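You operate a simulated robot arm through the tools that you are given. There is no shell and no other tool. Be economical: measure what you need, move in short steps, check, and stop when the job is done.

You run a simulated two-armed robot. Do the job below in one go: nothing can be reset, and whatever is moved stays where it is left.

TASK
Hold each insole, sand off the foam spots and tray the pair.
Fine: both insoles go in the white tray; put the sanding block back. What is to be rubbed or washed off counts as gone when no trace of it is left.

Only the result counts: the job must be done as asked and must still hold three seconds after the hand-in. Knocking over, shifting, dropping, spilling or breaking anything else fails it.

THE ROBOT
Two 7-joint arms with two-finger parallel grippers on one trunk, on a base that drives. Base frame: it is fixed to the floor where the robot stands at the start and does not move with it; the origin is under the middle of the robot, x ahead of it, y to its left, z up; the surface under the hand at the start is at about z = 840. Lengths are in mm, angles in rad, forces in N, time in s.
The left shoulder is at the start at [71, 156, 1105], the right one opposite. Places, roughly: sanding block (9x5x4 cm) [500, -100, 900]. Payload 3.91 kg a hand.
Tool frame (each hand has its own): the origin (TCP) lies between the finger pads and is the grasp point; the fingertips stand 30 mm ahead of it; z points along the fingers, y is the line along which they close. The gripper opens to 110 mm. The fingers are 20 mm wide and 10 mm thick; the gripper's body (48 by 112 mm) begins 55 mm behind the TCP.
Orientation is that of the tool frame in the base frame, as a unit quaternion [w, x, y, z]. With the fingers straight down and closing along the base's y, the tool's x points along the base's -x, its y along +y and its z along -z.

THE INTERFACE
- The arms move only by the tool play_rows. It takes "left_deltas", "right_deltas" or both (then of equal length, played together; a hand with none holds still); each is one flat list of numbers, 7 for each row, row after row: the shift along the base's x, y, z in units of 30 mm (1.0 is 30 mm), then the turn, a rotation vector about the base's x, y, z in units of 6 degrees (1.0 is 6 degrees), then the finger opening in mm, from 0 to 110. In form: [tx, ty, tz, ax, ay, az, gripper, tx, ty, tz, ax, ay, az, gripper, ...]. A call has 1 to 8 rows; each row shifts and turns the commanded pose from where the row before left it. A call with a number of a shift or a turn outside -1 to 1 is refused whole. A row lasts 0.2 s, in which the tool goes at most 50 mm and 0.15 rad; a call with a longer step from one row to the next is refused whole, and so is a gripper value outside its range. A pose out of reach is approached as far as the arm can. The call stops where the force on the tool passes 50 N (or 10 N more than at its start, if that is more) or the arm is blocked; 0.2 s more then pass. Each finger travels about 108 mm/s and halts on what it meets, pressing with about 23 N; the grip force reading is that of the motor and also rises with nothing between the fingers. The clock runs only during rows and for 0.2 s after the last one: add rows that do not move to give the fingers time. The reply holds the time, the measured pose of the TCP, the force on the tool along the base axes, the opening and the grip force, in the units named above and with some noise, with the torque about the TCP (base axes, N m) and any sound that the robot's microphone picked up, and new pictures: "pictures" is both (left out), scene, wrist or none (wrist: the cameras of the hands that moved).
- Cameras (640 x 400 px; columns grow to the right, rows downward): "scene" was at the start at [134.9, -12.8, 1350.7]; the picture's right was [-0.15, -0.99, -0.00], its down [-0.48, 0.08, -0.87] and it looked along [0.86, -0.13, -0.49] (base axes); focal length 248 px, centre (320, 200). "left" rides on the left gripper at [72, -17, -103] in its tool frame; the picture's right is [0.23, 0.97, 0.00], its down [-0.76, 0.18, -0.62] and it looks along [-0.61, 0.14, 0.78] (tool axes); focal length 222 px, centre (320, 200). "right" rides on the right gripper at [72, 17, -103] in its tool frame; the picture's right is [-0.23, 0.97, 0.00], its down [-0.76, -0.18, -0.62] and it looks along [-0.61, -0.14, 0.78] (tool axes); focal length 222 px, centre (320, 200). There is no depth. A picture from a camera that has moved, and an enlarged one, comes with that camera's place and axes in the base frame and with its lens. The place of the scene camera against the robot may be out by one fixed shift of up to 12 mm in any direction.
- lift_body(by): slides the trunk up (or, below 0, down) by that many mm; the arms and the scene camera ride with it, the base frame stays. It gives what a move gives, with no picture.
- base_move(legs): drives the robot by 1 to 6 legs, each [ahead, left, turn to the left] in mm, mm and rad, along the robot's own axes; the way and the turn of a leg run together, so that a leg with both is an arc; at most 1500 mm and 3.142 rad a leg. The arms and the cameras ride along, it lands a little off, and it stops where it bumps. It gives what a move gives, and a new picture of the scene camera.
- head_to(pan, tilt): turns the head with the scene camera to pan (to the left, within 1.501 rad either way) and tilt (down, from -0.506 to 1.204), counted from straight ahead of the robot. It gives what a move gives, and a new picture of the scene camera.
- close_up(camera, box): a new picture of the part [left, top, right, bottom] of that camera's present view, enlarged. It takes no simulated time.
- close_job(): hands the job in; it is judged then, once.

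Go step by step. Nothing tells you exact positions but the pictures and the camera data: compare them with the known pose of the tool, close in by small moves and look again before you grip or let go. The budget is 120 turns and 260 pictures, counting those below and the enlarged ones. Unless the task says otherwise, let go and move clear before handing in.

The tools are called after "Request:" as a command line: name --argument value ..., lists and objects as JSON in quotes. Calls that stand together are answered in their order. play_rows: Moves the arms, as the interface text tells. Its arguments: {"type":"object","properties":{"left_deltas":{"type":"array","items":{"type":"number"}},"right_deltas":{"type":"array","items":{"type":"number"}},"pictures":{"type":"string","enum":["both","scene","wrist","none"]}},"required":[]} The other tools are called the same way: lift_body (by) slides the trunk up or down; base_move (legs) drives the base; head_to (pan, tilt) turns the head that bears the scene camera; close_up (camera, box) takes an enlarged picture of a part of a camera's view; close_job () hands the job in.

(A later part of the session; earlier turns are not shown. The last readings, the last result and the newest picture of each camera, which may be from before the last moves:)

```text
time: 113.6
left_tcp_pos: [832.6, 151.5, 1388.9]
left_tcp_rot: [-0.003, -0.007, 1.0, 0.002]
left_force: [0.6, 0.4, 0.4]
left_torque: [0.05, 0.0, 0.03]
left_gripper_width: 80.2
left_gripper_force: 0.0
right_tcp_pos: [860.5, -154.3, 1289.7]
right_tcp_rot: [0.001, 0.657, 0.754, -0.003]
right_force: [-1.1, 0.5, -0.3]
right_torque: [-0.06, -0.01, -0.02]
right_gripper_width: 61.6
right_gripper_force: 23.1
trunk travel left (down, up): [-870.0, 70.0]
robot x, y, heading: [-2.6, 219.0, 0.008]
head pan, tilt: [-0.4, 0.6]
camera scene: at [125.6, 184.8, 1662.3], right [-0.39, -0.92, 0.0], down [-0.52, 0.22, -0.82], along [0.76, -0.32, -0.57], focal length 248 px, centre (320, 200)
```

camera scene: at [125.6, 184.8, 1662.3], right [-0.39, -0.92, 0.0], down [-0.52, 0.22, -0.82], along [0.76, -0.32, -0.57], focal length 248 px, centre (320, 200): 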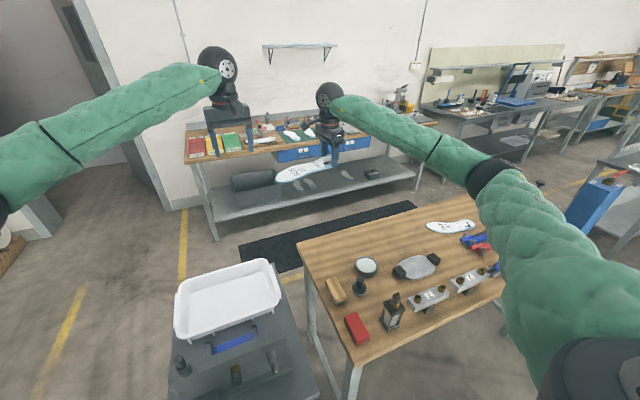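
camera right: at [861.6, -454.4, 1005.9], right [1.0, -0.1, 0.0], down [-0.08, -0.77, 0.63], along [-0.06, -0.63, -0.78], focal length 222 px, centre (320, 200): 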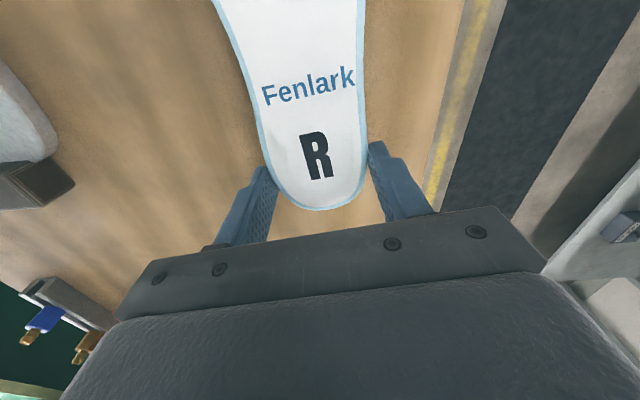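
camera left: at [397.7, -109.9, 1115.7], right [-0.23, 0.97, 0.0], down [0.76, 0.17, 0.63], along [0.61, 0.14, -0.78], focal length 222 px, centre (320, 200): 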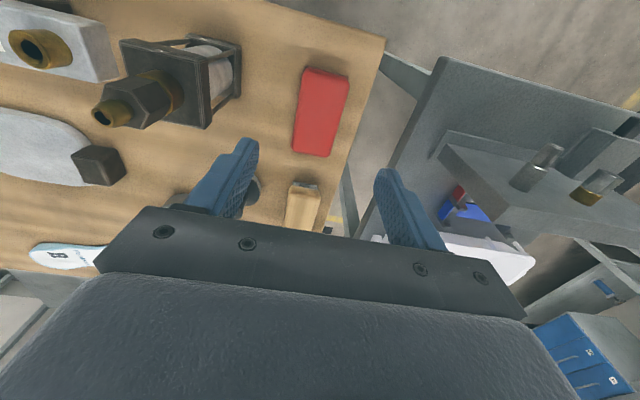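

The tray's rim spans x≈640–870, y≈120–440. Continue left by 360 and look.

Request:
base_move --legs '[[0, 355, 0]]'

Request:
close_up --camera "right" --box '[0, 0, 640, 400]'

```text
time: 115.9
left_tcp_pos: [830.5, 509.2, 1390.6]
left_tcp_rot: [-0.003, -0.008, 1.0, 0.002]
left_force: [-0.6, -0.4, -1.1]
left_torque: [-0.02, 0.02, -0.03]
left_gripper_width: 80.3
left_gripper_force: 0.0
right_tcp_pos: [858.5, 202.4, 1291.4]
right_tcp_rot: [0.001, 0.654, 0.756, -0.004]
right_force: [0.0, 0.2, -0.7]
right_torque: [-0.04, 0.0, 0.0]
right_gripper_width: 61.4
right_gripper_force: 22.8
trunk travel left (down, up): [-870.0, 70.0]
robot x, y, heading: [-3.5, 572.0, 0.006]
head pan, tilt: [-0.4, 0.6]
camera scene: at [123.8, 539.3, 1662.3], right [-0.38, -0.92, 0.0], down [-0.52, 0.22, -0.82], along [0.76, -0.32, -0.57], focal length 248 px, centre (320, 200)
```

scene: 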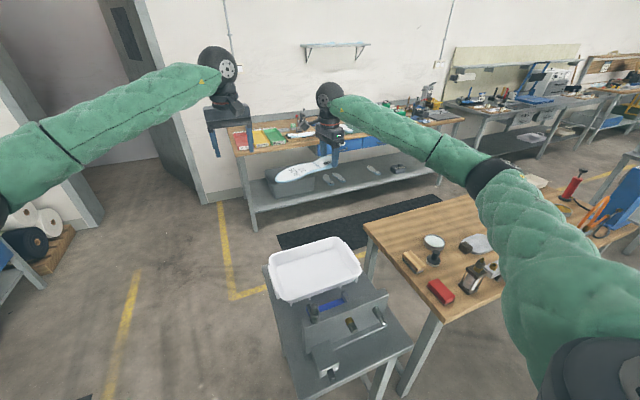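

```text
1.00 times, centred on (320, 200) of right (not enlarged: the box is as wide or as high as the picture)
camera zoom: at [864.2, 277.3, 1394.0], right [1.0, -0.09, 0.0], down [-0.07, -0.78, 0.63], along [-0.06, -0.63, -0.78], focal length 222 px, centre (320, 200)
```

zoom: 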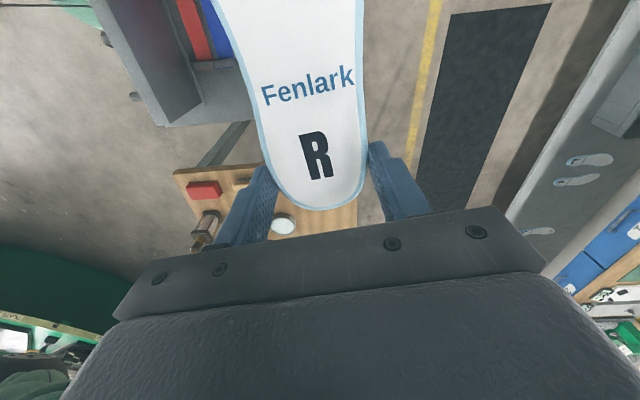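

To keep the right elbow high over the lantern, I'll lower the trunk only 150 and do the rest with the hand. First shift the hand in x to the tray's far half.

Request:
lift_body --by -150

Request:
play_rows --right_deltas '[-0.5, 0, -0.5, 0, 0, 0, 45, -0.5, 0, -0.8, 0, 0, 0, 45, -0.5, 0, -0.8, 0, 0, 0, 45, 0, 0, -0.8, 0, 0, 0, 45]' --pictures "both"

```text
time: 117.6
left_tcp_pos: [828.5, 509.6, 1240.4]
left_tcp_rot: [-0.002, -0.008, 1.0, 0.003]
left_force: [-0.5, 0.2, -0.9]
left_torque: [-0.01, 0.02, 0.0]
left_gripper_width: 79.9
left_gripper_force: 0.1
right_tcp_pos: [859.0, 203.0, 1142.8]
right_tcp_rot: [0.002, 0.655, 0.756, -0.003]
right_force: [-0.4, -0.5, -1.0]
right_torque: [-0.07, -0.01, 0.02]
right_gripper_width: 61.7
right_gripper_force: 23.1
trunk travel left (down, up): [-720.0, 220.0]
robot x, y, heading: [1.8, 574.2, 0.013]
head pan, tilt: [-0.4, 0.6]
```

```text
time: 118.6
left_tcp_pos: [831.3, 509.6, 1239.1]
left_tcp_rot: [-0.002, -0.009, 1.0, 0.002]
left_force: [0.2, 0.7, 0.1]
left_torque: [0.0, 0.01, -0.03]
left_gripper_width: 80.3
left_gripper_force: 0.0
right_tcp_pos: [813.0, 202.6, 1055.1]
right_tcp_rot: [0.001, 0.656, 0.755, -0.003]
right_force: [-0.2, 0.6, -0.4]
right_torque: [-0.02, -0.02, 0.03]
right_gripper_width: 61.6
right_gripper_force: 23.1
trunk travel left (down, up): [-720.0, 220.0]
robot x, y, heading: [-0.0, 573.6, 0.006]
head pan, tilt: [-0.4, 0.6]
camera scene: at [124.3, 539.8, 1512.3], right [-0.38, -0.92, 0.0], down [-0.52, 0.22, -0.82], along [0.76, -0.32, -0.57], focal length 248 px, centre (320, 200)
camera right: at [819.5, 277.9, 1156.6], right [1.0, -0.09, 0.0], down [-0.07, -0.77, 0.63], along [-0.06, -0.63, -0.78], focal length 222 px, centre (320, 200)
```

scene: 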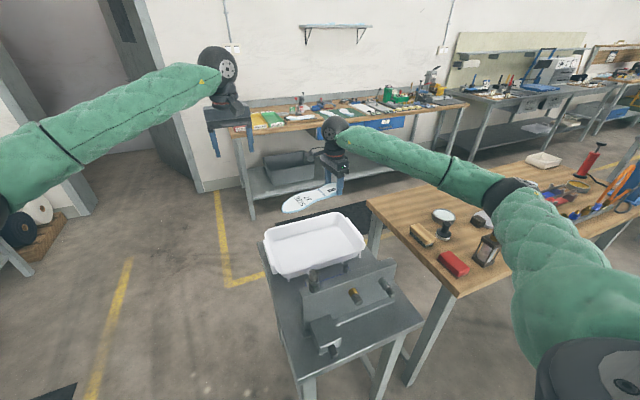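
right: 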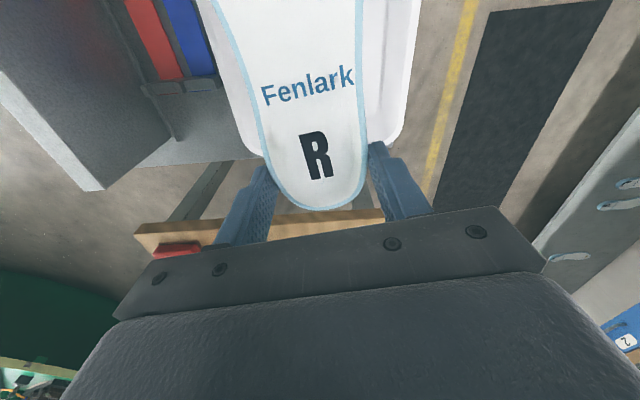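

I need a better fix on the tray's position and height; enlarge both views.

Request:
close_up --camera "scene" --box '[240, 170, 400, 290]'

Request:
close_up --camera "right" --box '[160, 0, 460, 200]'

```text
3.33 times, centred on (320, 230) of scene
camera zoom: at [124.3, 539.8, 1512.3], right [-0.38, -0.92, 0.0], down [-0.52, 0.22, -0.82], along [0.76, -0.32, -0.57], focal length 827 px, centre (320, 100)
```

zoom: 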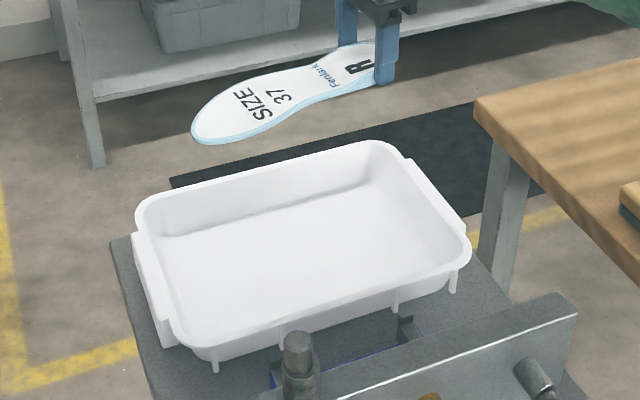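

```text
2.00 times, centred on (310, 100) of right
camera zoom: at [819.5, 277.9, 1156.6], right [1.0, -0.09, 0.0], down [-0.07, -0.77, 0.63], along [-0.06, -0.63, -0.78], focal length 444 px, centre (340, 400)
```

zoom: 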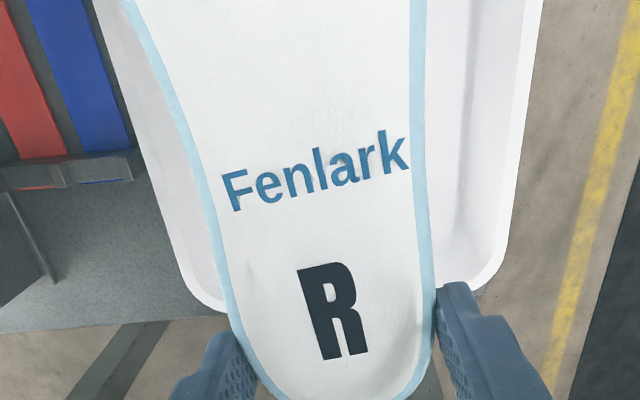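

Combining views: tray rim x≈690–915, y≈120–440, z≈830 (lower than the table). I'll align R parallel to y (turn -9°) at grip x≈838 and go down to just above the rim.

Request:
play_rows --right_deltas '[0.4, 0, -0.9, 0, 0, -0.8, 45, 0.4, 0, -0.9, 0, 0, -0.8, 45, 0, 0, -0.9, 0, 0, 0, 45, 0, 0, -0.9, 0, 0, 0, 45, 0, 0, -0.8, 0, 0, 0, 45]' --pictures "wrist"

Request:
close_up --camera "scene" --box '[240, 150, 400, 270]'

```text
time: 119.8
left_tcp_pos: [830.8, 508.9, 1240.1]
left_tcp_rot: [-0.003, -0.008, 1.0, 0.002]
left_force: [0.4, -0.1, 0.5]
left_torque: [0.01, 0.01, 0.02]
left_gripper_width: 80.0
left_gripper_force: 0.1
right_tcp_pos: [837.6, 203.7, 923.3]
right_tcp_rot: [0.001, 0.716, 0.698, -0.003]
right_force: [1.1, -0.1, -0.7]
right_torque: [-0.03, -0.02, 0.01]
right_gripper_width: 61.2
right_gripper_force: 23.1
trunk travel left (down, up): [-720.0, 220.0]
robot x, y, heading: [-3.8, 573.1, 0.009]
head pan, tilt: [-0.4, 0.6]
camera right: at [855.8, 277.0, 1026.0], right [0.97, -0.25, 0.0], down [-0.2, -0.75, 0.63], along [-0.16, -0.61, -0.78], focal length 222 px, centre (320, 200)
```

right: 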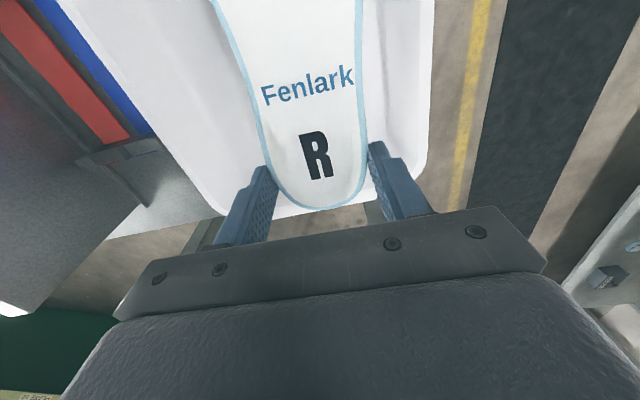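

```text
3.33 times, centred on (320, 210) of scene
camera zoom: at [123.7, 539.7, 1512.3], right [-0.38, -0.92, 0.0], down [-0.52, 0.22, -0.82], along [0.76, -0.32, -0.57], focal length 827 px, centre (320, 167)
```

zoom: 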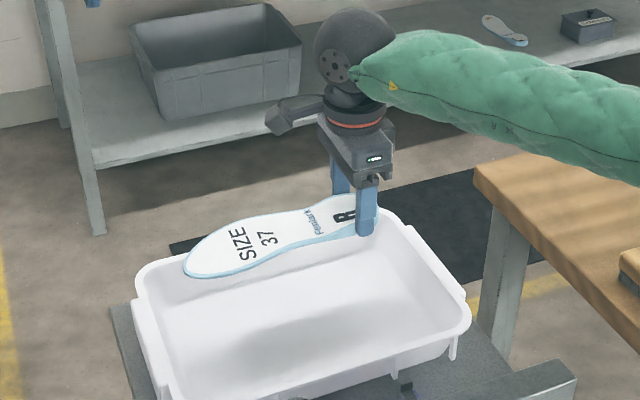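

Good. Shift slightly (+8 x, -8 y) and descend into the tray.

Request:
play_rows --right_deltas '[0.27, -0.27, -0.6, 0, 0, 0, 45, 0, 0, -0.8, 0, 0, 0, 45, 0, 0, -0.8, 0, 0, 0, 45, 0, 0, -0.5, 0, 0, 0, 45]' --pictures "wrist"

Request:
close_up --camera "scene" --box '[240, 150, 400, 270]'

```text
time: 120.8
left_tcp_pos: [830.5, 509.3, 1239.0]
left_tcp_rot: [-0.002, -0.009, 1.0, 0.003]
left_force: [-0.4, 1.0, 0.1]
left_torque: [0.0, -0.01, 0.0]
left_gripper_width: 80.2
left_gripper_force: 0.0
right_tcp_pos: [844.6, 194.4, 841.3]
right_tcp_rot: [0.001, 0.715, 0.699, -0.004]
right_force: [-0.2, 0.6, -0.2]
right_torque: [-0.01, -0.02, 0.02]
right_gripper_width: 61.1
right_gripper_force: 23.1
trunk travel left (down, up): [-720.0, 220.0]
robot x, y, heading: [-6.0, 570.9, 0.01]
head pan, tilt: [-0.4, 0.6]
camera right: at [863.0, 267.5, 943.9], right [0.97, -0.25, 0.0], down [-0.19, -0.75, 0.63], along [-0.16, -0.61, -0.78], focal length 222 px, centre (320, 200)
```

right: 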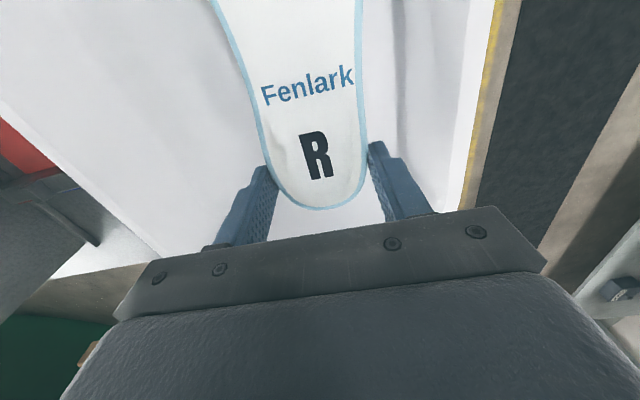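

```text
3.33 times, centred on (320, 210) of scene
camera zoom: at [124.0, 539.9, 1512.3], right [-0.38, -0.92, 0.0], down [-0.52, 0.22, -0.82], along [0.76, -0.32, -0.57], focal length 827 px, centre (320, 167)
```

zoom: 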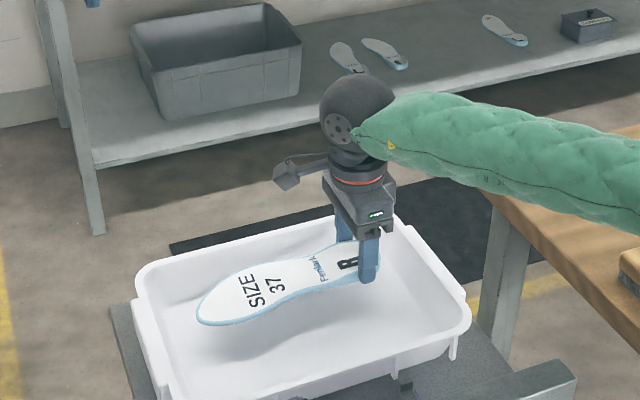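

R is inside the tray walls. Step down to find the floor.

Request:
play_rows --right_deltas '[0, 0, -0.3, 0, 0, 0, 45, 0, 0, -0.3, 0, 0, 0, 45, 0, 0, 0, 0, 0, 0, 45]' --pictures "none"

Request:
play_rows --right_deltas '[0, 0, -0.15, 0, 0, 0, 45, 0, 0, 0, 0, 0, 0, 45]' --pictures "none"

Request:
close_up --camera "scene" --box '[240, 150, 400, 270]'

```text
time: 121.6
left_tcp_pos: [829.1, 510.1, 1238.3]
left_tcp_rot: [-0.003, -0.008, 1.0, 0.002]
left_force: [0.7, 0.2, 0.3]
left_torque: [0.02, -0.05, 0.01]
left_gripper_width: 80.0
left_gripper_force: 0.1
right_tcp_pos: [845.6, 194.3, 823.5]
right_tcp_rot: [0.001, 0.715, 0.699, -0.003]
right_force: [-0.4, -0.2, -0.5]
right_torque: [-0.04, -0.03, 0.01]
right_gripper_width: 61.3
right_gripper_force: 23.5
trunk travel left (down, up): [-720.0, 220.0]
robot x, y, heading: [-4.0, 571.6, 0.01]
head pan, tilt: [-0.4, 0.6]
```

```text
time: 122.2
left_tcp_pos: [829.6, 509.9, 1238.9]
left_tcp_rot: [-0.003, -0.009, 1.0, 0.002]
left_force: [-0.2, -0.1, 1.0]
left_torque: [0.0, 0.02, -0.01]
left_gripper_width: 80.1
left_gripper_force: 0.1
right_tcp_pos: [844.7, 195.3, 819.9]
right_tcp_rot: [0.001, 0.716, 0.698, -0.003]
right_force: [-0.7, 0.6, -0.6]
right_torque: [-0.08, 0.02, -0.02]
right_gripper_width: 61.4
right_gripper_force: 22.7
trunk travel left (down, up): [-720.0, 220.0]
robot x, y, heading: [-2.2, 571.0, 0.003]
head pan, tilt: [-0.4, 0.6]
```

```text
3.33 times, centred on (320, 210) of scene
camera zoom: at [123.6, 540.1, 1512.3], right [-0.38, -0.92, 0.0], down [-0.52, 0.22, -0.82], along [0.76, -0.32, -0.57], focal length 827 px, centre (320, 167)
```

zoom: 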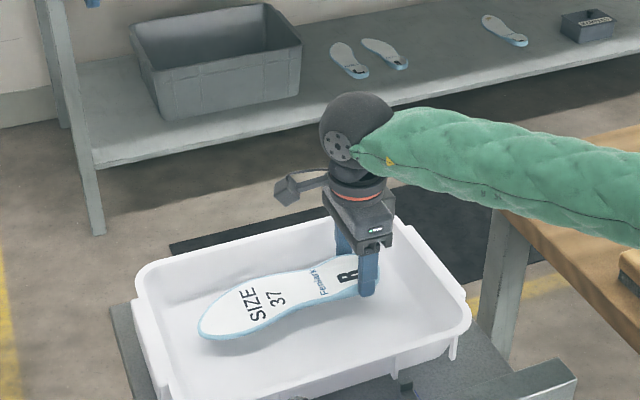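

Request:
play_rows --right_deltas '[0, 0, -0.2, 0, 0, 0, 45, 0, 0, 0, 0, 0, 0, 45]' --pictures "none"

Request:
play_rows --right_deltas '[0, 0, -0.15, 0, 0, 0, 45, 0, 0, 0, 0, 0, 0, 45]' --pictures "none"

Request:
play_rows --right_deltas '[0, 0, -0.1, 0, 0, 0, 45, 0, 0, 0, 0, 0, 0, 45]' --pictures "none"

Request:
close_up --camera "scene" --box '[280, 200, 350, 260]'

```text
time: 122.8
left_tcp_pos: [829.3, 508.8, 1240.0]
left_tcp_rot: [-0.003, -0.009, 1.0, 0.003]
left_force: [0.7, 0.0, 0.5]
left_torque: [0.02, 0.0, 0.03]
left_gripper_width: 80.3
left_gripper_force: 0.1
right_tcp_pos: [845.5, 194.8, 813.1]
right_tcp_rot: [0.001, 0.716, 0.698, -0.004]
right_force: [0.0, -0.4, -0.6]
right_torque: [-0.05, 0.02, 0.05]
right_gripper_width: 61.5
right_gripper_force: 22.9
trunk travel left (down, up): [-720.0, 220.0]
robot x, y, heading: [-0.5, 570.6, 0.006]
head pan, tilt: [-0.4, 0.6]
```

```text
time: 123.4
left_tcp_pos: [829.2, 510.6, 1240.5]
left_tcp_rot: [-0.003, -0.009, 1.0, 0.002]
left_force: [-0.1, 0.3, -0.7]
left_torque: [-0.03, 0.01, 0.03]
left_gripper_width: 79.8
left_gripper_force: 0.0
right_tcp_pos: [844.6, 193.5, 809.4]
right_tcp_rot: [0.0, 0.716, 0.698, -0.004]
right_force: [-0.2, 0.1, -0.8]
right_torque: [-0.03, 0.0, 0.01]
right_gripper_width: 61.5
right_gripper_force: 23.0
trunk travel left (down, up): [-720.0, 220.0]
robot x, y, heading: [-1.3, 570.6, 0.003]
head pan, tilt: [-0.4, 0.6]
```

```text
time: 124.0
left_tcp_pos: [829.4, 509.8, 1239.9]
left_tcp_rot: [-0.003, -0.009, 1.0, 0.002]
left_force: [-0.4, 0.2, -0.4]
left_torque: [0.0, -0.02, 0.0]
left_gripper_width: 79.8
left_gripper_force: 0.0
right_tcp_pos: [844.7, 194.4, 806.0]
right_tcp_rot: [0.001, 0.716, 0.698, -0.004]
right_force: [0.5, 0.3, 0.2]
right_torque: [-0.04, -0.05, -0.01]
right_gripper_width: 61.4
right_gripper_force: 23.2
trunk travel left (down, up): [-720.0, 220.0]
robot x, y, heading: [-4.0, 571.9, 0.009]
head pan, tilt: [-0.4, 0.6]
```

```text
6.67 times, centred on (315, 230) of scene
camera zoom: at [123.5, 540.1, 1512.3], right [-0.38, -0.92, 0.0], down [-0.52, 0.22, -0.82], along [0.76, -0.32, -0.57], focal length 1654 px, centre (353, 0)
```

zoom: 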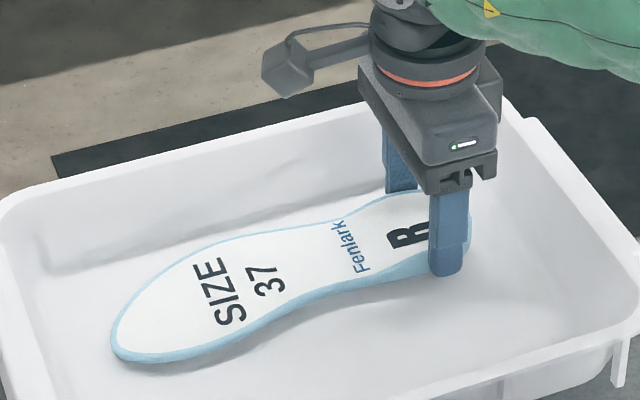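

Close to the floor now; a couple more small steps.

Request:
play_rows --right_deltas '[0, 0, -0.12, 0, 0, 0, 45, 0, 0, 0, 0, 0, 0, 45]' --pictures "none"

Request:
play_rows --right_deltas '[0, 0, -0.12, 0, 0, 0, 45, 0, 0, 0, 0, 0, 0, 45]' --pictures "none"

Request:
play_rows --right_deltas '[0, 0, -0.1, 0, 0, 0, 45, 0, 0, 0, 0, 0, 0, 45]' --pictures "none"

Request:
close_up --camera "scene" --box '[280, 200, 350, 260]'

```text
time: 124.6
left_tcp_pos: [828.9, 510.0, 1239.0]
left_tcp_rot: [-0.003, -0.008, 1.0, 0.003]
left_force: [0.8, 0.8, -0.9]
left_torque: [-0.02, -0.01, 0.01]
left_gripper_width: 80.1
left_gripper_force: 0.1
right_tcp_pos: [844.9, 194.9, 802.7]
right_tcp_rot: [0.002, 0.715, 0.699, -0.004]
right_force: [-0.1, 1.0, -0.2]
right_torque: [-0.02, -0.01, -0.01]
right_gripper_width: 61.2
right_gripper_force: 22.5
trunk travel left (down, up): [-720.0, 220.0]
robot x, y, heading: [-0.8, 570.6, 0.005]
head pan, tilt: [-0.4, 0.6]
```

```text
time: 125.2
left_tcp_pos: [828.4, 509.9, 1239.5]
left_tcp_rot: [-0.003, -0.009, 1.0, 0.003]
left_force: [0.7, 0.8, -0.5]
left_torque: [-0.02, 0.03, -0.01]
left_gripper_width: 79.9
left_gripper_force: 0.1
right_tcp_pos: [844.7, 195.0, 798.5]
right_tcp_rot: [0.002, 0.716, 0.698, -0.003]
right_force: [0.2, -0.7, 1.6]
right_torque: [0.44, 0.05, -0.14]
right_gripper_width: 61.6
right_gripper_force: 23.1
trunk travel left (down, up): [-720.0, 220.0]
robot x, y, heading: [-2.9, 575.9, 0.004]
head pan, tilt: [-0.4, 0.6]
```

```text
time: 125.8
left_tcp_pos: [828.6, 509.4, 1240.0]
left_tcp_rot: [-0.002, -0.009, 1.0, 0.003]
left_force: [-0.6, 0.3, -0.6]
left_torque: [-0.01, -0.03, -0.01]
left_gripper_width: 80.0
left_gripper_force: 0.0
right_tcp_pos: [845.1, 193.7, 798.0]
right_tcp_rot: [0.002, 0.717, 0.698, -0.002]
right_force: [-0.1, -2.9, 13.1]
right_torque: [0.1, 0.25, -0.03]
right_gripper_width: 61.2
right_gripper_force: 22.7
trunk travel left (down, up): [-720.0, 220.0]
robot x, y, heading: [-3.5, 571.5, 0.012]
head pan, tilt: [-0.4, 0.6]
```

```text
6.67 times, centred on (315, 230) of scene
camera zoom: at [122.3, 540.3, 1512.6], right [-0.38, -0.92, 0.0], down [-0.52, 0.22, -0.83], along [0.76, -0.32, -0.56], focal length 1654 px, centre (353, 0)
```

zoom: 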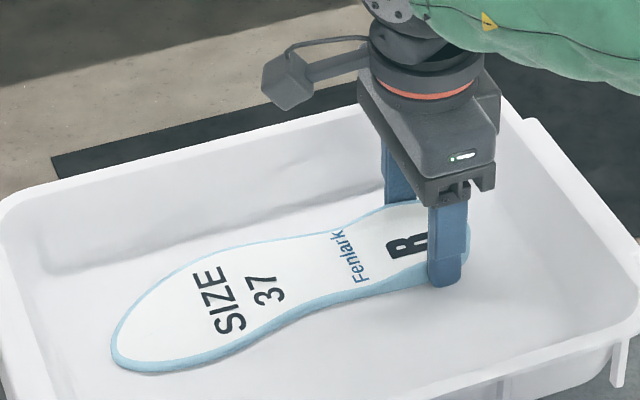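

Floor contact (TCP z≈798). Nudge 8 mm toward the far wall, then release gently and rise.

Request:
play_rows --right_deltas '[0, 0, 0.12, 0, 0, 0, 45, 0.25, 0, 0, 0, 0, 0, 45, 0, 0, -0.06, 0, 0, 0, 45, 0, 0, 0, 0, 0, 0, 66, 0, 0, 0, 0, 0, 0, 72, 0, 0, 0, 0, 0, 0, 72]' --pictures "none"

Request:
play_rows --right_deltas '[0, 0, 0.5, 0, 0, 0, 72, 0, 0, 0.8, 0, 0, 0, 72, 0, 0, 1, 0, 0, 0, 72, 0, 0, 1, 0, 0, 0, 72, 0, 0, 1, 0, 0, 0, 72, 0, 0, 1, 0, 0, 0, 72, 0, 0, 1, 0, 0, 0, 80, 0, 0, 1, 0, 0, 0, 90]' --pictures "both"

```text
time: 127.2
left_tcp_pos: [829.7, 509.2, 1240.0]
left_tcp_rot: [-0.003, -0.009, 1.0, 0.002]
left_force: [0.0, 0.8, -0.5]
left_torque: [-0.01, -0.02, 0.02]
left_gripper_width: 80.0
left_gripper_force: 0.1
right_tcp_pos: [852.2, 193.8, 797.7]
right_tcp_rot: [0.001, 0.716, 0.698, -0.003]
right_force: [-0.5, -0.4, 0.5]
right_torque: [0.01, -0.01, -0.01]
right_gripper_width: 72.1
right_gripper_force: 0.1
trunk travel left (down, up): [-720.0, 220.0]
robot x, y, heading: [-3.5, 573.8, 0.008]
head pan, tilt: [-0.4, 0.6]
```

```text
time: 129.0
left_tcp_pos: [829.2, 509.2, 1239.9]
left_tcp_rot: [-0.002, -0.009, 1.0, 0.003]
left_force: [-0.7, -0.4, 0.2]
left_torque: [0.0, 0.01, 0.0]
left_gripper_width: 80.0
left_gripper_force: 0.0
right_tcp_pos: [851.8, 196.0, 1019.0]
right_tcp_rot: [0.001, 0.717, 0.697, -0.003]
right_force: [-0.7, -0.7, 0.4]
right_torque: [0.0, -0.03, -0.02]
right_gripper_width: 90.2
right_gripper_force: 0.1
trunk travel left (down, up): [-720.0, 220.0]
robot x, y, heading: [-5.2, 573.6, 0.007]
head pan, tilt: [-0.4, 0.6]
camera scene: at [123.1, 540.4, 1512.3], right [-0.38, -0.92, 0.0], down [-0.52, 0.22, -0.82], along [0.76, -0.32, -0.57], focal length 248 px, centre (320, 200)
camera right: at [869.3, 268.9, 1119.7], right [0.97, -0.25, 0.0], down [-0.2, -0.75, 0.63], along [-0.16, -0.61, -0.78], focal length 222 px, centre (320, 200)
```

scene: 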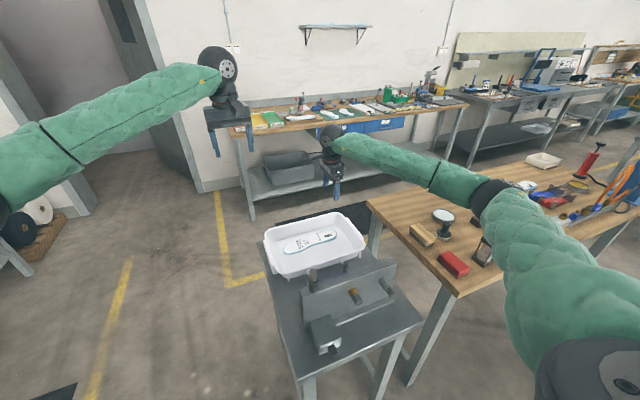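
right: 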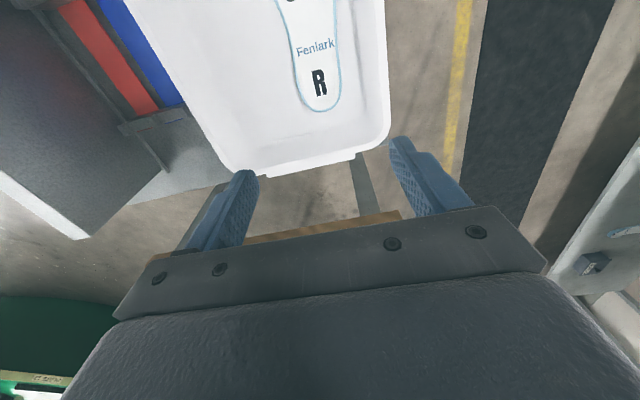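

R lies in the tray with room beside it. Raise the trunk and drive back right for L.

Request:
lift_body --by 150

Request:
base_move --legs '[[0, -500, 0], [0, -490, -0.006]]'

```text
time: 130.8
left_tcp_pos: [829.5, 509.6, 1388.4]
left_tcp_rot: [-0.004, -0.009, 1.0, 0.003]
left_force: [0.4, 0.3, -0.1]
left_torque: [0.0, 0.04, -0.03]
left_gripper_width: 80.1
left_gripper_force: 0.1
right_tcp_pos: [852.2, 195.6, 1166.5]
right_tcp_rot: [0.001, 0.716, 0.698, -0.004]
right_force: [-0.6, -0.4, -0.1]
right_torque: [0.0, 0.01, 0.02]
right_gripper_width: 89.8
right_gripper_force: 0.1
trunk travel left (down, up): [-870.0, 70.0]
robot x, y, heading: [-5.5, 571.0, 0.004]
head pan, tilt: [-0.4, 0.6]
```

```text
time: 136.2
left_tcp_pos: [828.9, -486.5, 1389.2]
left_tcp_rot: [-0.003, -0.003, 1.0, 0.003]
left_force: [0.6, 0.3, -0.1]
left_torque: [0.02, 0.04, -0.02]
left_gripper_width: 80.0
left_gripper_force: 0.1
right_tcp_pos: [846.7, -799.7, 1167.3]
right_tcp_rot: [0.002, 0.72, 0.694, -0.004]
right_force: [0.2, -0.2, -0.1]
right_torque: [-0.02, 0.02, -0.03]
right_gripper_width: 90.1
right_gripper_force: 0.1
trunk travel left (down, up): [-870.0, 70.0]
robot x, y, heading: [-4.7, -415.8, -0.005]
head pan, tilt: [-0.4, 0.6]
camera scene: at [122.7, -448.2, 1662.3], right [-0.39, -0.92, 0.0], down [-0.52, 0.22, -0.82], along [0.76, -0.32, -0.57], focal length 248 px, centre (320, 200)
```

scene: 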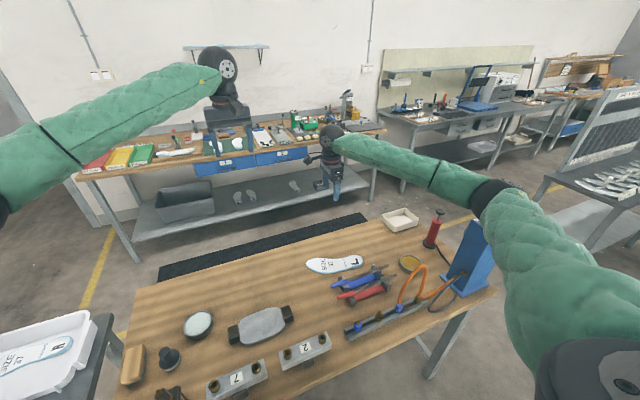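

Move the right hand over L's heel with its turn, then lower the trunk 150.

Request:
play_rows --right_deltas '[-1, -0.57, 0, 0, 0, -0.5, 90, -1, -0.57, 0, 0, 0, -0.5, 90, -1, -0.57, 0, 0, 0, -0.5, 90, -1, -0.57, 0, 0, 0, -0.5, 90]' --pictures "none"

Request:
lift_body --by -150

Request:
close_up --camera "scene" --box '[240, 80, 640, 330]'

Request:
close_up --camera "right" --box '[0, 0, 640, 400]'

```text
time: 137.2
left_tcp_pos: [825.5, -487.5, 1392.0]
left_tcp_rot: [-0.001, -0.005, 1.0, 0.004]
left_force: [0.7, 0.7, 0.8]
left_torque: [0.0, -0.02, -0.01]
left_gripper_width: 79.9
left_gripper_force: 0.0
right_tcp_pos: [726.8, -869.3, 1167.8]
right_tcp_rot: [0.001, 0.789, 0.615, -0.003]
right_force: [0.1, -0.6, -0.5]
right_torque: [0.01, -0.01, 0.0]
right_gripper_width: 90.1
right_gripper_force: 0.0
trunk travel left (down, up): [-870.0, 70.0]
robot x, y, heading: [-7.2, -412.1, 0.002]
head pan, tilt: [-0.4, 0.6]
```

```text
time: 139.0
left_tcp_pos: [828.2, -486.2, 1241.0]
left_tcp_rot: [-0.004, -0.004, 1.0, 0.003]
left_force: [0.6, 0.4, -0.5]
left_torque: [-0.01, -0.01, -0.01]
left_gripper_width: 79.8
left_gripper_force: 0.1
right_tcp_pos: [727.4, -869.2, 1016.7]
right_tcp_rot: [0.001, 0.789, 0.615, -0.003]
right_force: [-0.2, 0.8, -0.5]
right_torque: [0.02, 0.03, 0.0]
right_gripper_width: 90.2
right_gripper_force: 0.0
trunk travel left (down, up): [-720.0, 220.0]
robot x, y, heading: [-4.6, -413.3, 0.001]
head pan, tilt: [-0.4, 0.6]
```

```text
1.60 times, centred on (440, 205) of scene
camera zoom: at [122.4, -448.4, 1512.4], right [-0.39, -0.92, 0.0], down [-0.52, 0.22, -0.82], along [0.76, -0.32, -0.57], focal length 397 px, centre (128, 192)
```

zoom: 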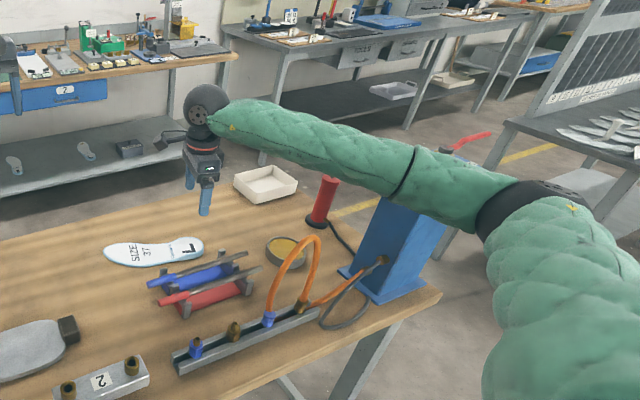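

```text
1.00 times, centred on (320, 200) of right (not enlarged: the box is as wide or as high as the picture)
camera zoom: at [760.8, -802.3, 1119.5], right [0.89, -0.46, 0.0], down [-0.35, -0.69, 0.63], along [-0.29, -0.56, -0.78], focal length 222 px, centre (320, 200)
```

zoom: 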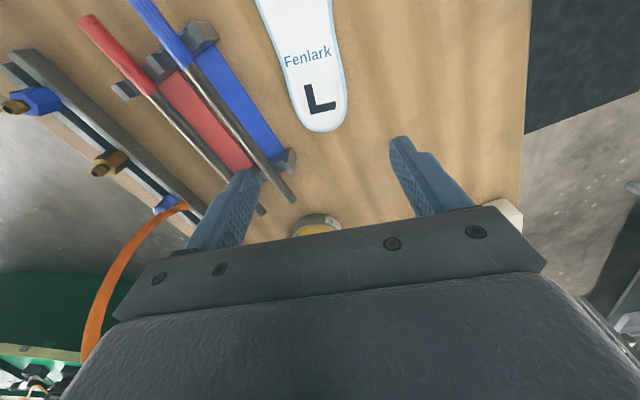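

Heel of L is right under the hand. Descend and grip.

Request:
play_rows --right_deltas '[0, 0, -0.8, 0, 0, 0, 90, 0, 0, -0.9, 0, 0, 0, 90, 0, 0, -0.9, 0, 0, 0, 90, 0, 0, -0.9, 0, 0, 0, 90]' --pictures "wrist"

```text
time: 140.0
left_tcp_pos: [828.7, -487.0, 1241.1]
left_tcp_rot: [-0.003, -0.004, 1.0, 0.003]
left_force: [-0.4, 0.2, 0.6]
left_torque: [-0.01, 0.03, 0.01]
left_gripper_width: 80.0
left_gripper_force: 0.1
right_tcp_pos: [728.0, -870.1, 911.7]
right_tcp_rot: [0.001, 0.789, 0.615, -0.003]
right_force: [-0.1, 0.9, 0.3]
right_torque: [0.04, 0.0, 0.01]
right_gripper_width: 90.0
right_gripper_force: 0.0
trunk travel left (down, up): [-720.0, 220.0]
robot x, y, heading: [-6.4, -414.6, -0.002]
head pan, tilt: [-0.4, 0.6]
camera right: at [761.3, -802.4, 1013.6], right [0.89, -0.46, 0.0], down [-0.35, -0.69, 0.63], along [-0.29, -0.56, -0.78], focal length 222 px, centre (320, 200)
```

right: 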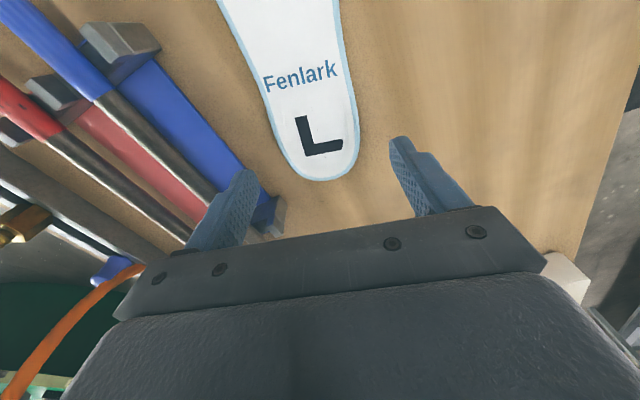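

Request:
play_rows --right_deltas '[-0.06, 0.03, -0.65, 0, 0, 0, 88, 0, 0, -0.62, 0, 0, 0, 88, 0, 0, 0, 0, 0, 0, 45, 0, 0, 0, 0, 0, 0, 45, 0, 0, 0, 0, 0, 0, 45, 0, 0, 0.6, 0, 0, 0, 45, 0, 0, 0.8, 0, 0, 0, 45]' --pictures "wrist"

```text
time: 141.6
left_tcp_pos: [827.3, -485.5, 1239.3]
left_tcp_rot: [-0.003, -0.004, 1.0, 0.003]
left_force: [-0.1, -0.7, -0.5]
left_torque: [0.01, 0.05, 0.0]
left_gripper_width: 79.9
left_gripper_force: 0.1
right_tcp_pos: [724.2, -867.3, 915.8]
right_tcp_rot: [0.002, 0.789, 0.615, -0.004]
right_force: [0.6, 0.3, -0.3]
right_torque: [-0.05, 0.01, -0.02]
right_gripper_width: 61.1
right_gripper_force: 22.7
trunk travel left (down, up): [-720.0, 220.0]
robot x, y, heading: [-3.8, -411.5, -0.005]
head pan, tilt: [-0.4, 0.6]
camera right: at [757.8, -799.8, 1017.7], right [0.89, -0.46, 0.0], down [-0.35, -0.69, 0.63], along [-0.29, -0.56, -0.78], focal length 222 px, centre (320, 200)
```

right: 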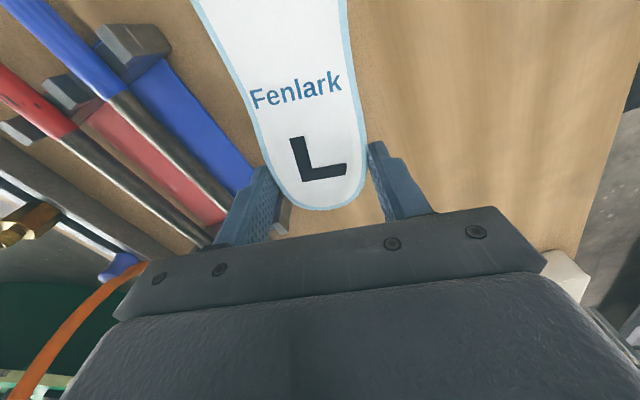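

L is held. Raise, trunk up, drive left again to the cart.

Request:
play_rows --right_deltas '[0, 0, 0.8, 0, 0, 0, 45, 0, 0, 1, 0, 0, 0, 45, 0, 0, 1, 0, 0, 0, 45, 0, 0, 0.8, 0, 0, 0, 45]' --pictures "none"

Request:
lift_body --by 150

Request:
base_move --legs '[[0, 500, 0], [0, 500, 0]]'

```text
time: 142.6
left_tcp_pos: [826.1, -486.9, 1239.1]
left_tcp_rot: [-0.003, -0.004, 1.0, 0.003]
left_force: [-0.6, -0.8, 0.6]
left_torque: [-0.02, 0.01, 0.0]
left_gripper_width: 80.3
left_gripper_force: 0.1
right_tcp_pos: [723.2, -868.3, 1024.1]
right_tcp_rot: [0.001, 0.788, 0.616, -0.004]
right_force: [-0.5, 0.1, -0.7]
right_torque: [-0.06, -0.02, 0.01]
right_gripper_width: 61.4
right_gripper_force: 23.2
trunk travel left (down, up): [-720.0, 220.0]
robot x, y, heading: [-9.1, -412.7, -0.003]
head pan, tilt: [-0.4, 0.6]
```

```text
time: 144.3
left_tcp_pos: [829.3, -487.4, 1388.9]
left_tcp_rot: [-0.002, -0.004, 1.0, 0.003]
left_force: [0.0, 0.5, 0.1]
left_torque: [0.0, 0.0, 0.03]
left_gripper_width: 79.7
left_gripper_force: 0.1
right_tcp_pos: [724.4, -868.6, 1173.4]
right_tcp_rot: [0.001, 0.789, 0.615, -0.004]
right_force: [0.0, 0.2, -0.4]
right_torque: [-0.03, -0.02, 0.01]
right_gripper_width: 61.2
right_gripper_force: 22.8
trunk travel left (down, up): [-870.0, 70.0]
robot x, y, heading: [-2.1, -414.3, -0.003]
head pan, tilt: [-0.4, 0.6]
```

```text
time: 149.8
left_tcp_pos: [839.7, 493.4, 1388.5]
left_tcp_rot: [-0.003, 0.007, 1.0, 0.003]
left_force: [0.0, 0.2, -0.3]
left_torque: [0.0, 0.03, 0.03]
left_gripper_width: 79.9
left_gripper_force: 0.0
right_tcp_pos: [728.1, 114.7, 1173.6]
right_tcp_rot: [0.001, 0.795, 0.606, -0.005]
right_force: [0.0, -0.5, 0.2]
right_torque: [-0.03, 0.02, 0.02]
right_gripper_width: 61.3
right_gripper_force: 23.0
trunk travel left (down, up): [-870.0, 70.0]
robot x, y, heading: [10.5, 580.6, -0.024]
head pan, tilt: [-0.4, 0.6]
camera scene: at [136.1, 545.7, 1662.3], right [-0.41, -0.91, 0.0], down [-0.52, 0.23, -0.82], along [0.75, -0.34, -0.57], focal length 248 px, centre (320, 200)
```

scene: 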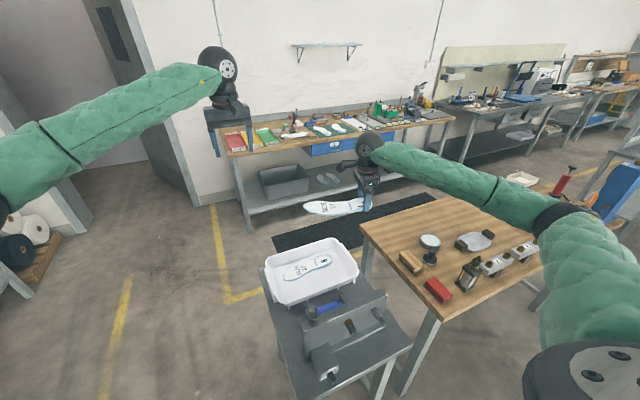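

Turn +13°, shift to [762,195], lower the trunk 150 and look.

Request:
play_rows --right_deltas '[0.3, 0.7, 0, 0, 0, 0.75, 45, 0.3, 0.7, 0, 0, 0, 0.75, 45, 0.3, 0.7, 0, 0, 0, 0.7, 45, 0.23, 0.57, 0, 0, 0, 0, 45]' --pictures "none"

Request:
lift_body --by -150

Request:
play_rows --right_deltas '[0, 0, -0.8, 0, 0, 0, 45, 0, 0, -0.9, 0, 0, 0, 45, 0, 0, -0.9, 0, 0, 0, 45]' --pictures "wrist"

Request:
close_up --camera "scene" --box '[220, 150, 420, 290]'

```text
time: 150.8
left_tcp_pos: [841.9, 493.3, 1389.1]
left_tcp_rot: [-0.002, 0.008, 1.0, 0.003]
left_force: [0.8, -0.8, 0.7]
left_torque: [-0.03, 0.03, -0.03]
left_gripper_width: 79.6
left_gripper_force: 0.1
right_tcp_pos: [762.4, 192.5, 1171.8]
right_tcp_rot: [0.001, 0.719, 0.695, -0.003]
right_force: [1.0, 0.1, -1.5]
right_torque: [-0.05, 0.01, 0.01]
right_gripper_width: 61.4
right_gripper_force: 23.2
trunk travel left (down, up): [-870.0, 70.0]
robot x, y, heading: [10.9, 580.8, -0.025]
head pan, tilt: [-0.4, 0.6]
```

```text
time: 152.5
left_tcp_pos: [840.1, 492.4, 1239.9]
left_tcp_rot: [-0.002, 0.007, 1.0, 0.002]
left_force: [-0.2, -0.1, 0.2]
left_torque: [-0.01, -0.02, 0.0]
left_gripper_width: 80.0
left_gripper_force: 0.0
right_tcp_pos: [762.1, 192.9, 1023.4]
right_tcp_rot: [0.002, 0.72, 0.693, -0.002]
right_force: [0.5, -0.6, -0.2]
right_torque: [-0.04, 0.01, -0.01]
right_gripper_width: 61.3
right_gripper_force: 22.3
trunk travel left (down, up): [-720.0, 220.0]
robot x, y, heading: [7.1, 583.0, -0.025]
head pan, tilt: [-0.4, 0.6]
```

```text
time: 153.3
left_tcp_pos: [839.8, 492.6, 1238.7]
left_tcp_rot: [-0.002, 0.007, 1.0, 0.003]
left_force: [-0.2, -0.9, 0.2]
left_torque: [-0.02, 0.01, 0.0]
left_gripper_width: 80.1
left_gripper_force: 0.2
right_tcp_pos: [763.1, 192.8, 945.4]
right_tcp_rot: [0.001, 0.72, 0.694, -0.005]
right_force: [0.3, 0.5, -0.7]
right_torque: [-0.03, -0.01, 0.03]
right_gripper_width: 61.4
right_gripper_force: 23.3
trunk travel left (down, up): [-720.0, 220.0]
robot x, y, heading: [10.9, 587.4, -0.024]
head pan, tilt: [-0.4, 0.6]
camera right: at [781.1, 265.3, 1046.9], right [0.96, -0.26, 0.0], down [-0.2, -0.75, 0.63], along [-0.17, -0.61, -0.78], focal length 222 px, centre (320, 200)
```

right: 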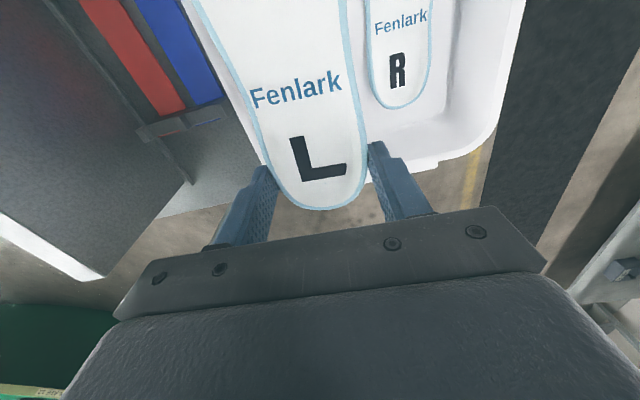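

```text
2.86 times, centred on (320, 220) of scene
camera zoom: at [136.4, 545.8, 1512.3], right [-0.41, -0.91, 0.0], down [-0.52, 0.23, -0.82], along [0.75, -0.34, -0.57], focal length 709 px, centre (320, 143)
```

zoom: 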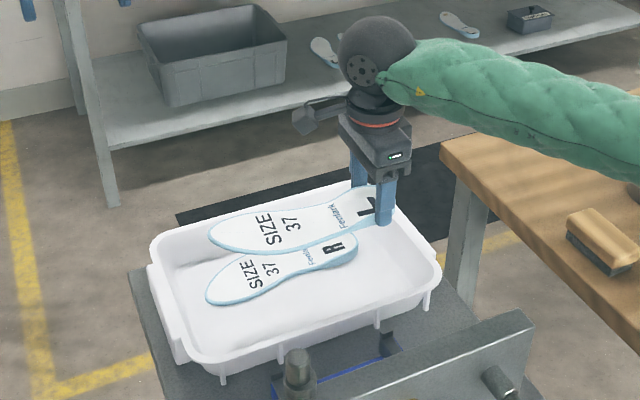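

I'll set x≈768 (between near wall and R) and go down to just inside the rim, then look.

Request:
play_rows --right_deltas '[0.17, 0.05, -0.8, 0, 0, 0, 45, 0, 0, -0.9, 0, 0, 0, 45, 0, 0, -0.9, 0, 0, 0, 45, 0, 0, -0.4, 0, 0, 0, 45]' --pictures "wrist"

Request:
close_up --camera "scene" --box '[260, 180, 380, 280]'

```text
time: 154.3
left_tcp_pos: [841.3, 493.2, 1238.9]
left_tcp_rot: [-0.003, 0.007, 1.0, 0.003]
left_force: [-0.6, -0.4, 0.3]
left_torque: [-0.01, 0.0, -0.01]
left_gripper_width: 80.0
left_gripper_force: 0.1
right_tcp_pos: [767.3, 195.1, 854.9]
right_tcp_rot: [0.001, 0.72, 0.694, -0.004]
right_force: [0.1, -0.4, -0.4]
right_torque: [-0.03, 0.03, -0.01]
right_gripper_width: 61.6
right_gripper_force: 22.8
trunk travel left (down, up): [-720.0, 220.0]
robot x, y, heading: [11.6, 581.7, -0.024]
head pan, tilt: [-0.4, 0.6]
camera right: at [785.4, 267.6, 956.2], right [0.96, -0.26, 0.0], down [-0.2, -0.75, 0.63], along [-0.17, -0.61, -0.78], focal length 222 px, centre (320, 200)
```

right: 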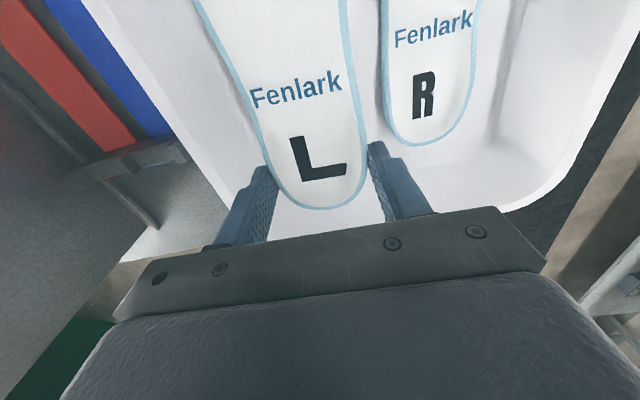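

```text
4.00 times, centred on (320, 230) of scene
camera zoom: at [136.2, 546.0, 1512.3], right [-0.41, -0.91, 0.0], down [-0.52, 0.23, -0.82], along [0.75, -0.34, -0.57], focal length 993 px, centre (320, 80)
```

zoom: 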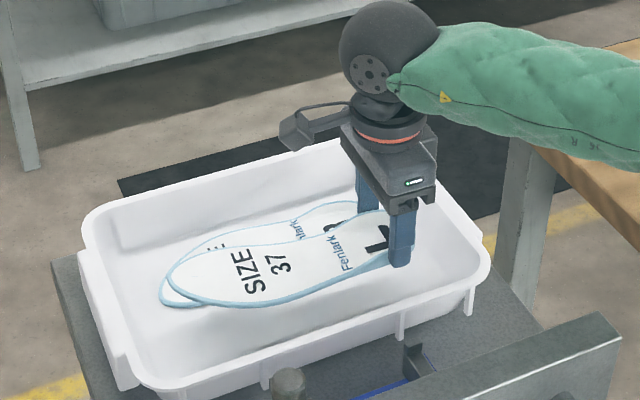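

There is more room on the near side; shift 4 mm nearer and descend to the floor.

Request:
play_rows --right_deltas '[-0.15, 0, -0.5, 0, 0, 0, 45, 0, 0, -0.5, 0, 0, 0, 45, 0, 0, -0.4, 0, 0, 0, 45, 0, 0, -0.2, 0, 0, 0, 45]' --pictures "wrist"

Request:
play_rows --right_deltas '[0, 0, -0.12, 0, 0, 0, 45, 0, 0, 0, 0, 0, 0, 45]' --pictures "none"

Request:
close_up --camera "scene" --box '[260, 180, 380, 280]'

```text
time: 155.3
left_tcp_pos: [840.7, 492.8, 1239.3]
left_tcp_rot: [-0.002, 0.008, 1.0, 0.003]
left_force: [-0.3, 0.2, 0.4]
left_torque: [0.01, 0.02, -0.01]
left_gripper_width: 80.1
left_gripper_force: 0.0
right_tcp_pos: [761.1, 194.2, 807.1]
right_tcp_rot: [0.001, 0.721, 0.693, -0.004]
right_force: [0.3, -0.1, -1.4]
right_torque: [-0.08, -0.04, 0.02]
right_gripper_width: 61.2
right_gripper_force: 23.1
trunk travel left (down, up): [-720.0, 220.0]
robot x, y, heading: [8.3, 584.9, -0.029]
head pan, tilt: [-0.4, 0.6]
camera right: at [780.3, 267.2, 908.2], right [0.96, -0.26, 0.0], down [-0.2, -0.75, 0.63], along [-0.17, -0.61, -0.78], focal length 222 px, centre (320, 200)
```

right: 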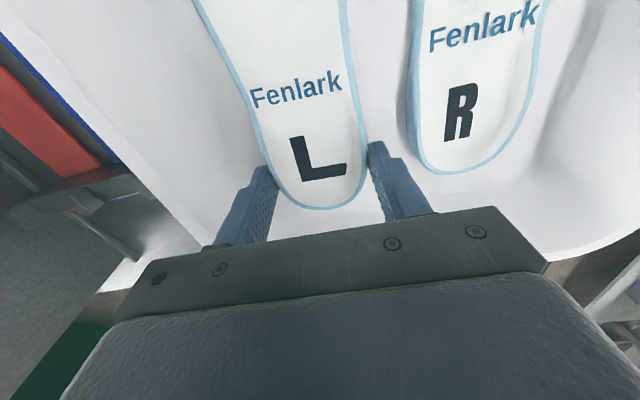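

```text
time: 155.9
left_tcp_pos: [841.0, 493.0, 1239.4]
left_tcp_rot: [-0.002, 0.007, 1.0, 0.002]
left_force: [1.1, 0.3, 0.4]
left_torque: [0.0, -0.01, 0.0]
left_gripper_width: 80.0
left_gripper_force: 0.1
right_tcp_pos: [762.0, 194.0, 804.6]
right_tcp_rot: [0.001, 0.719, 0.695, -0.002]
right_force: [-0.4, 0.2, 4.1]
right_torque: [0.61, -0.19, 0.02]
right_gripper_width: 61.4
right_gripper_force: 23.0
trunk travel left (down, up): [-720.0, 220.0]
robot x, y, heading: [8.1, 582.2, -0.025]
head pan, tilt: [-0.4, 0.6]
```

```text
4.00 times, centred on (320, 230) of scene
camera zoom: at [135.6, 546.3, 1512.4], right [-0.41, -0.91, 0.0], down [-0.52, 0.23, -0.82], along [0.75, -0.34, -0.57], focal length 993 px, centre (320, 80)
```

zoom: 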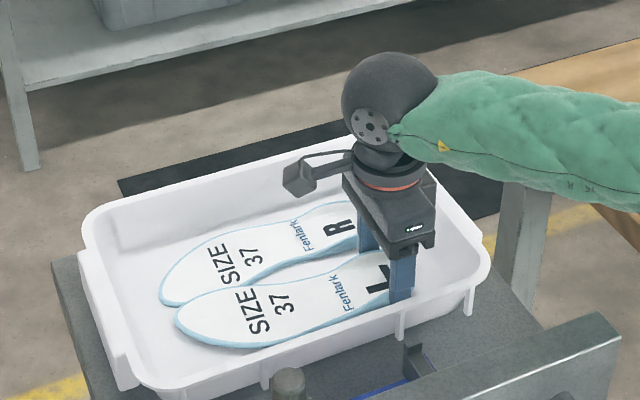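

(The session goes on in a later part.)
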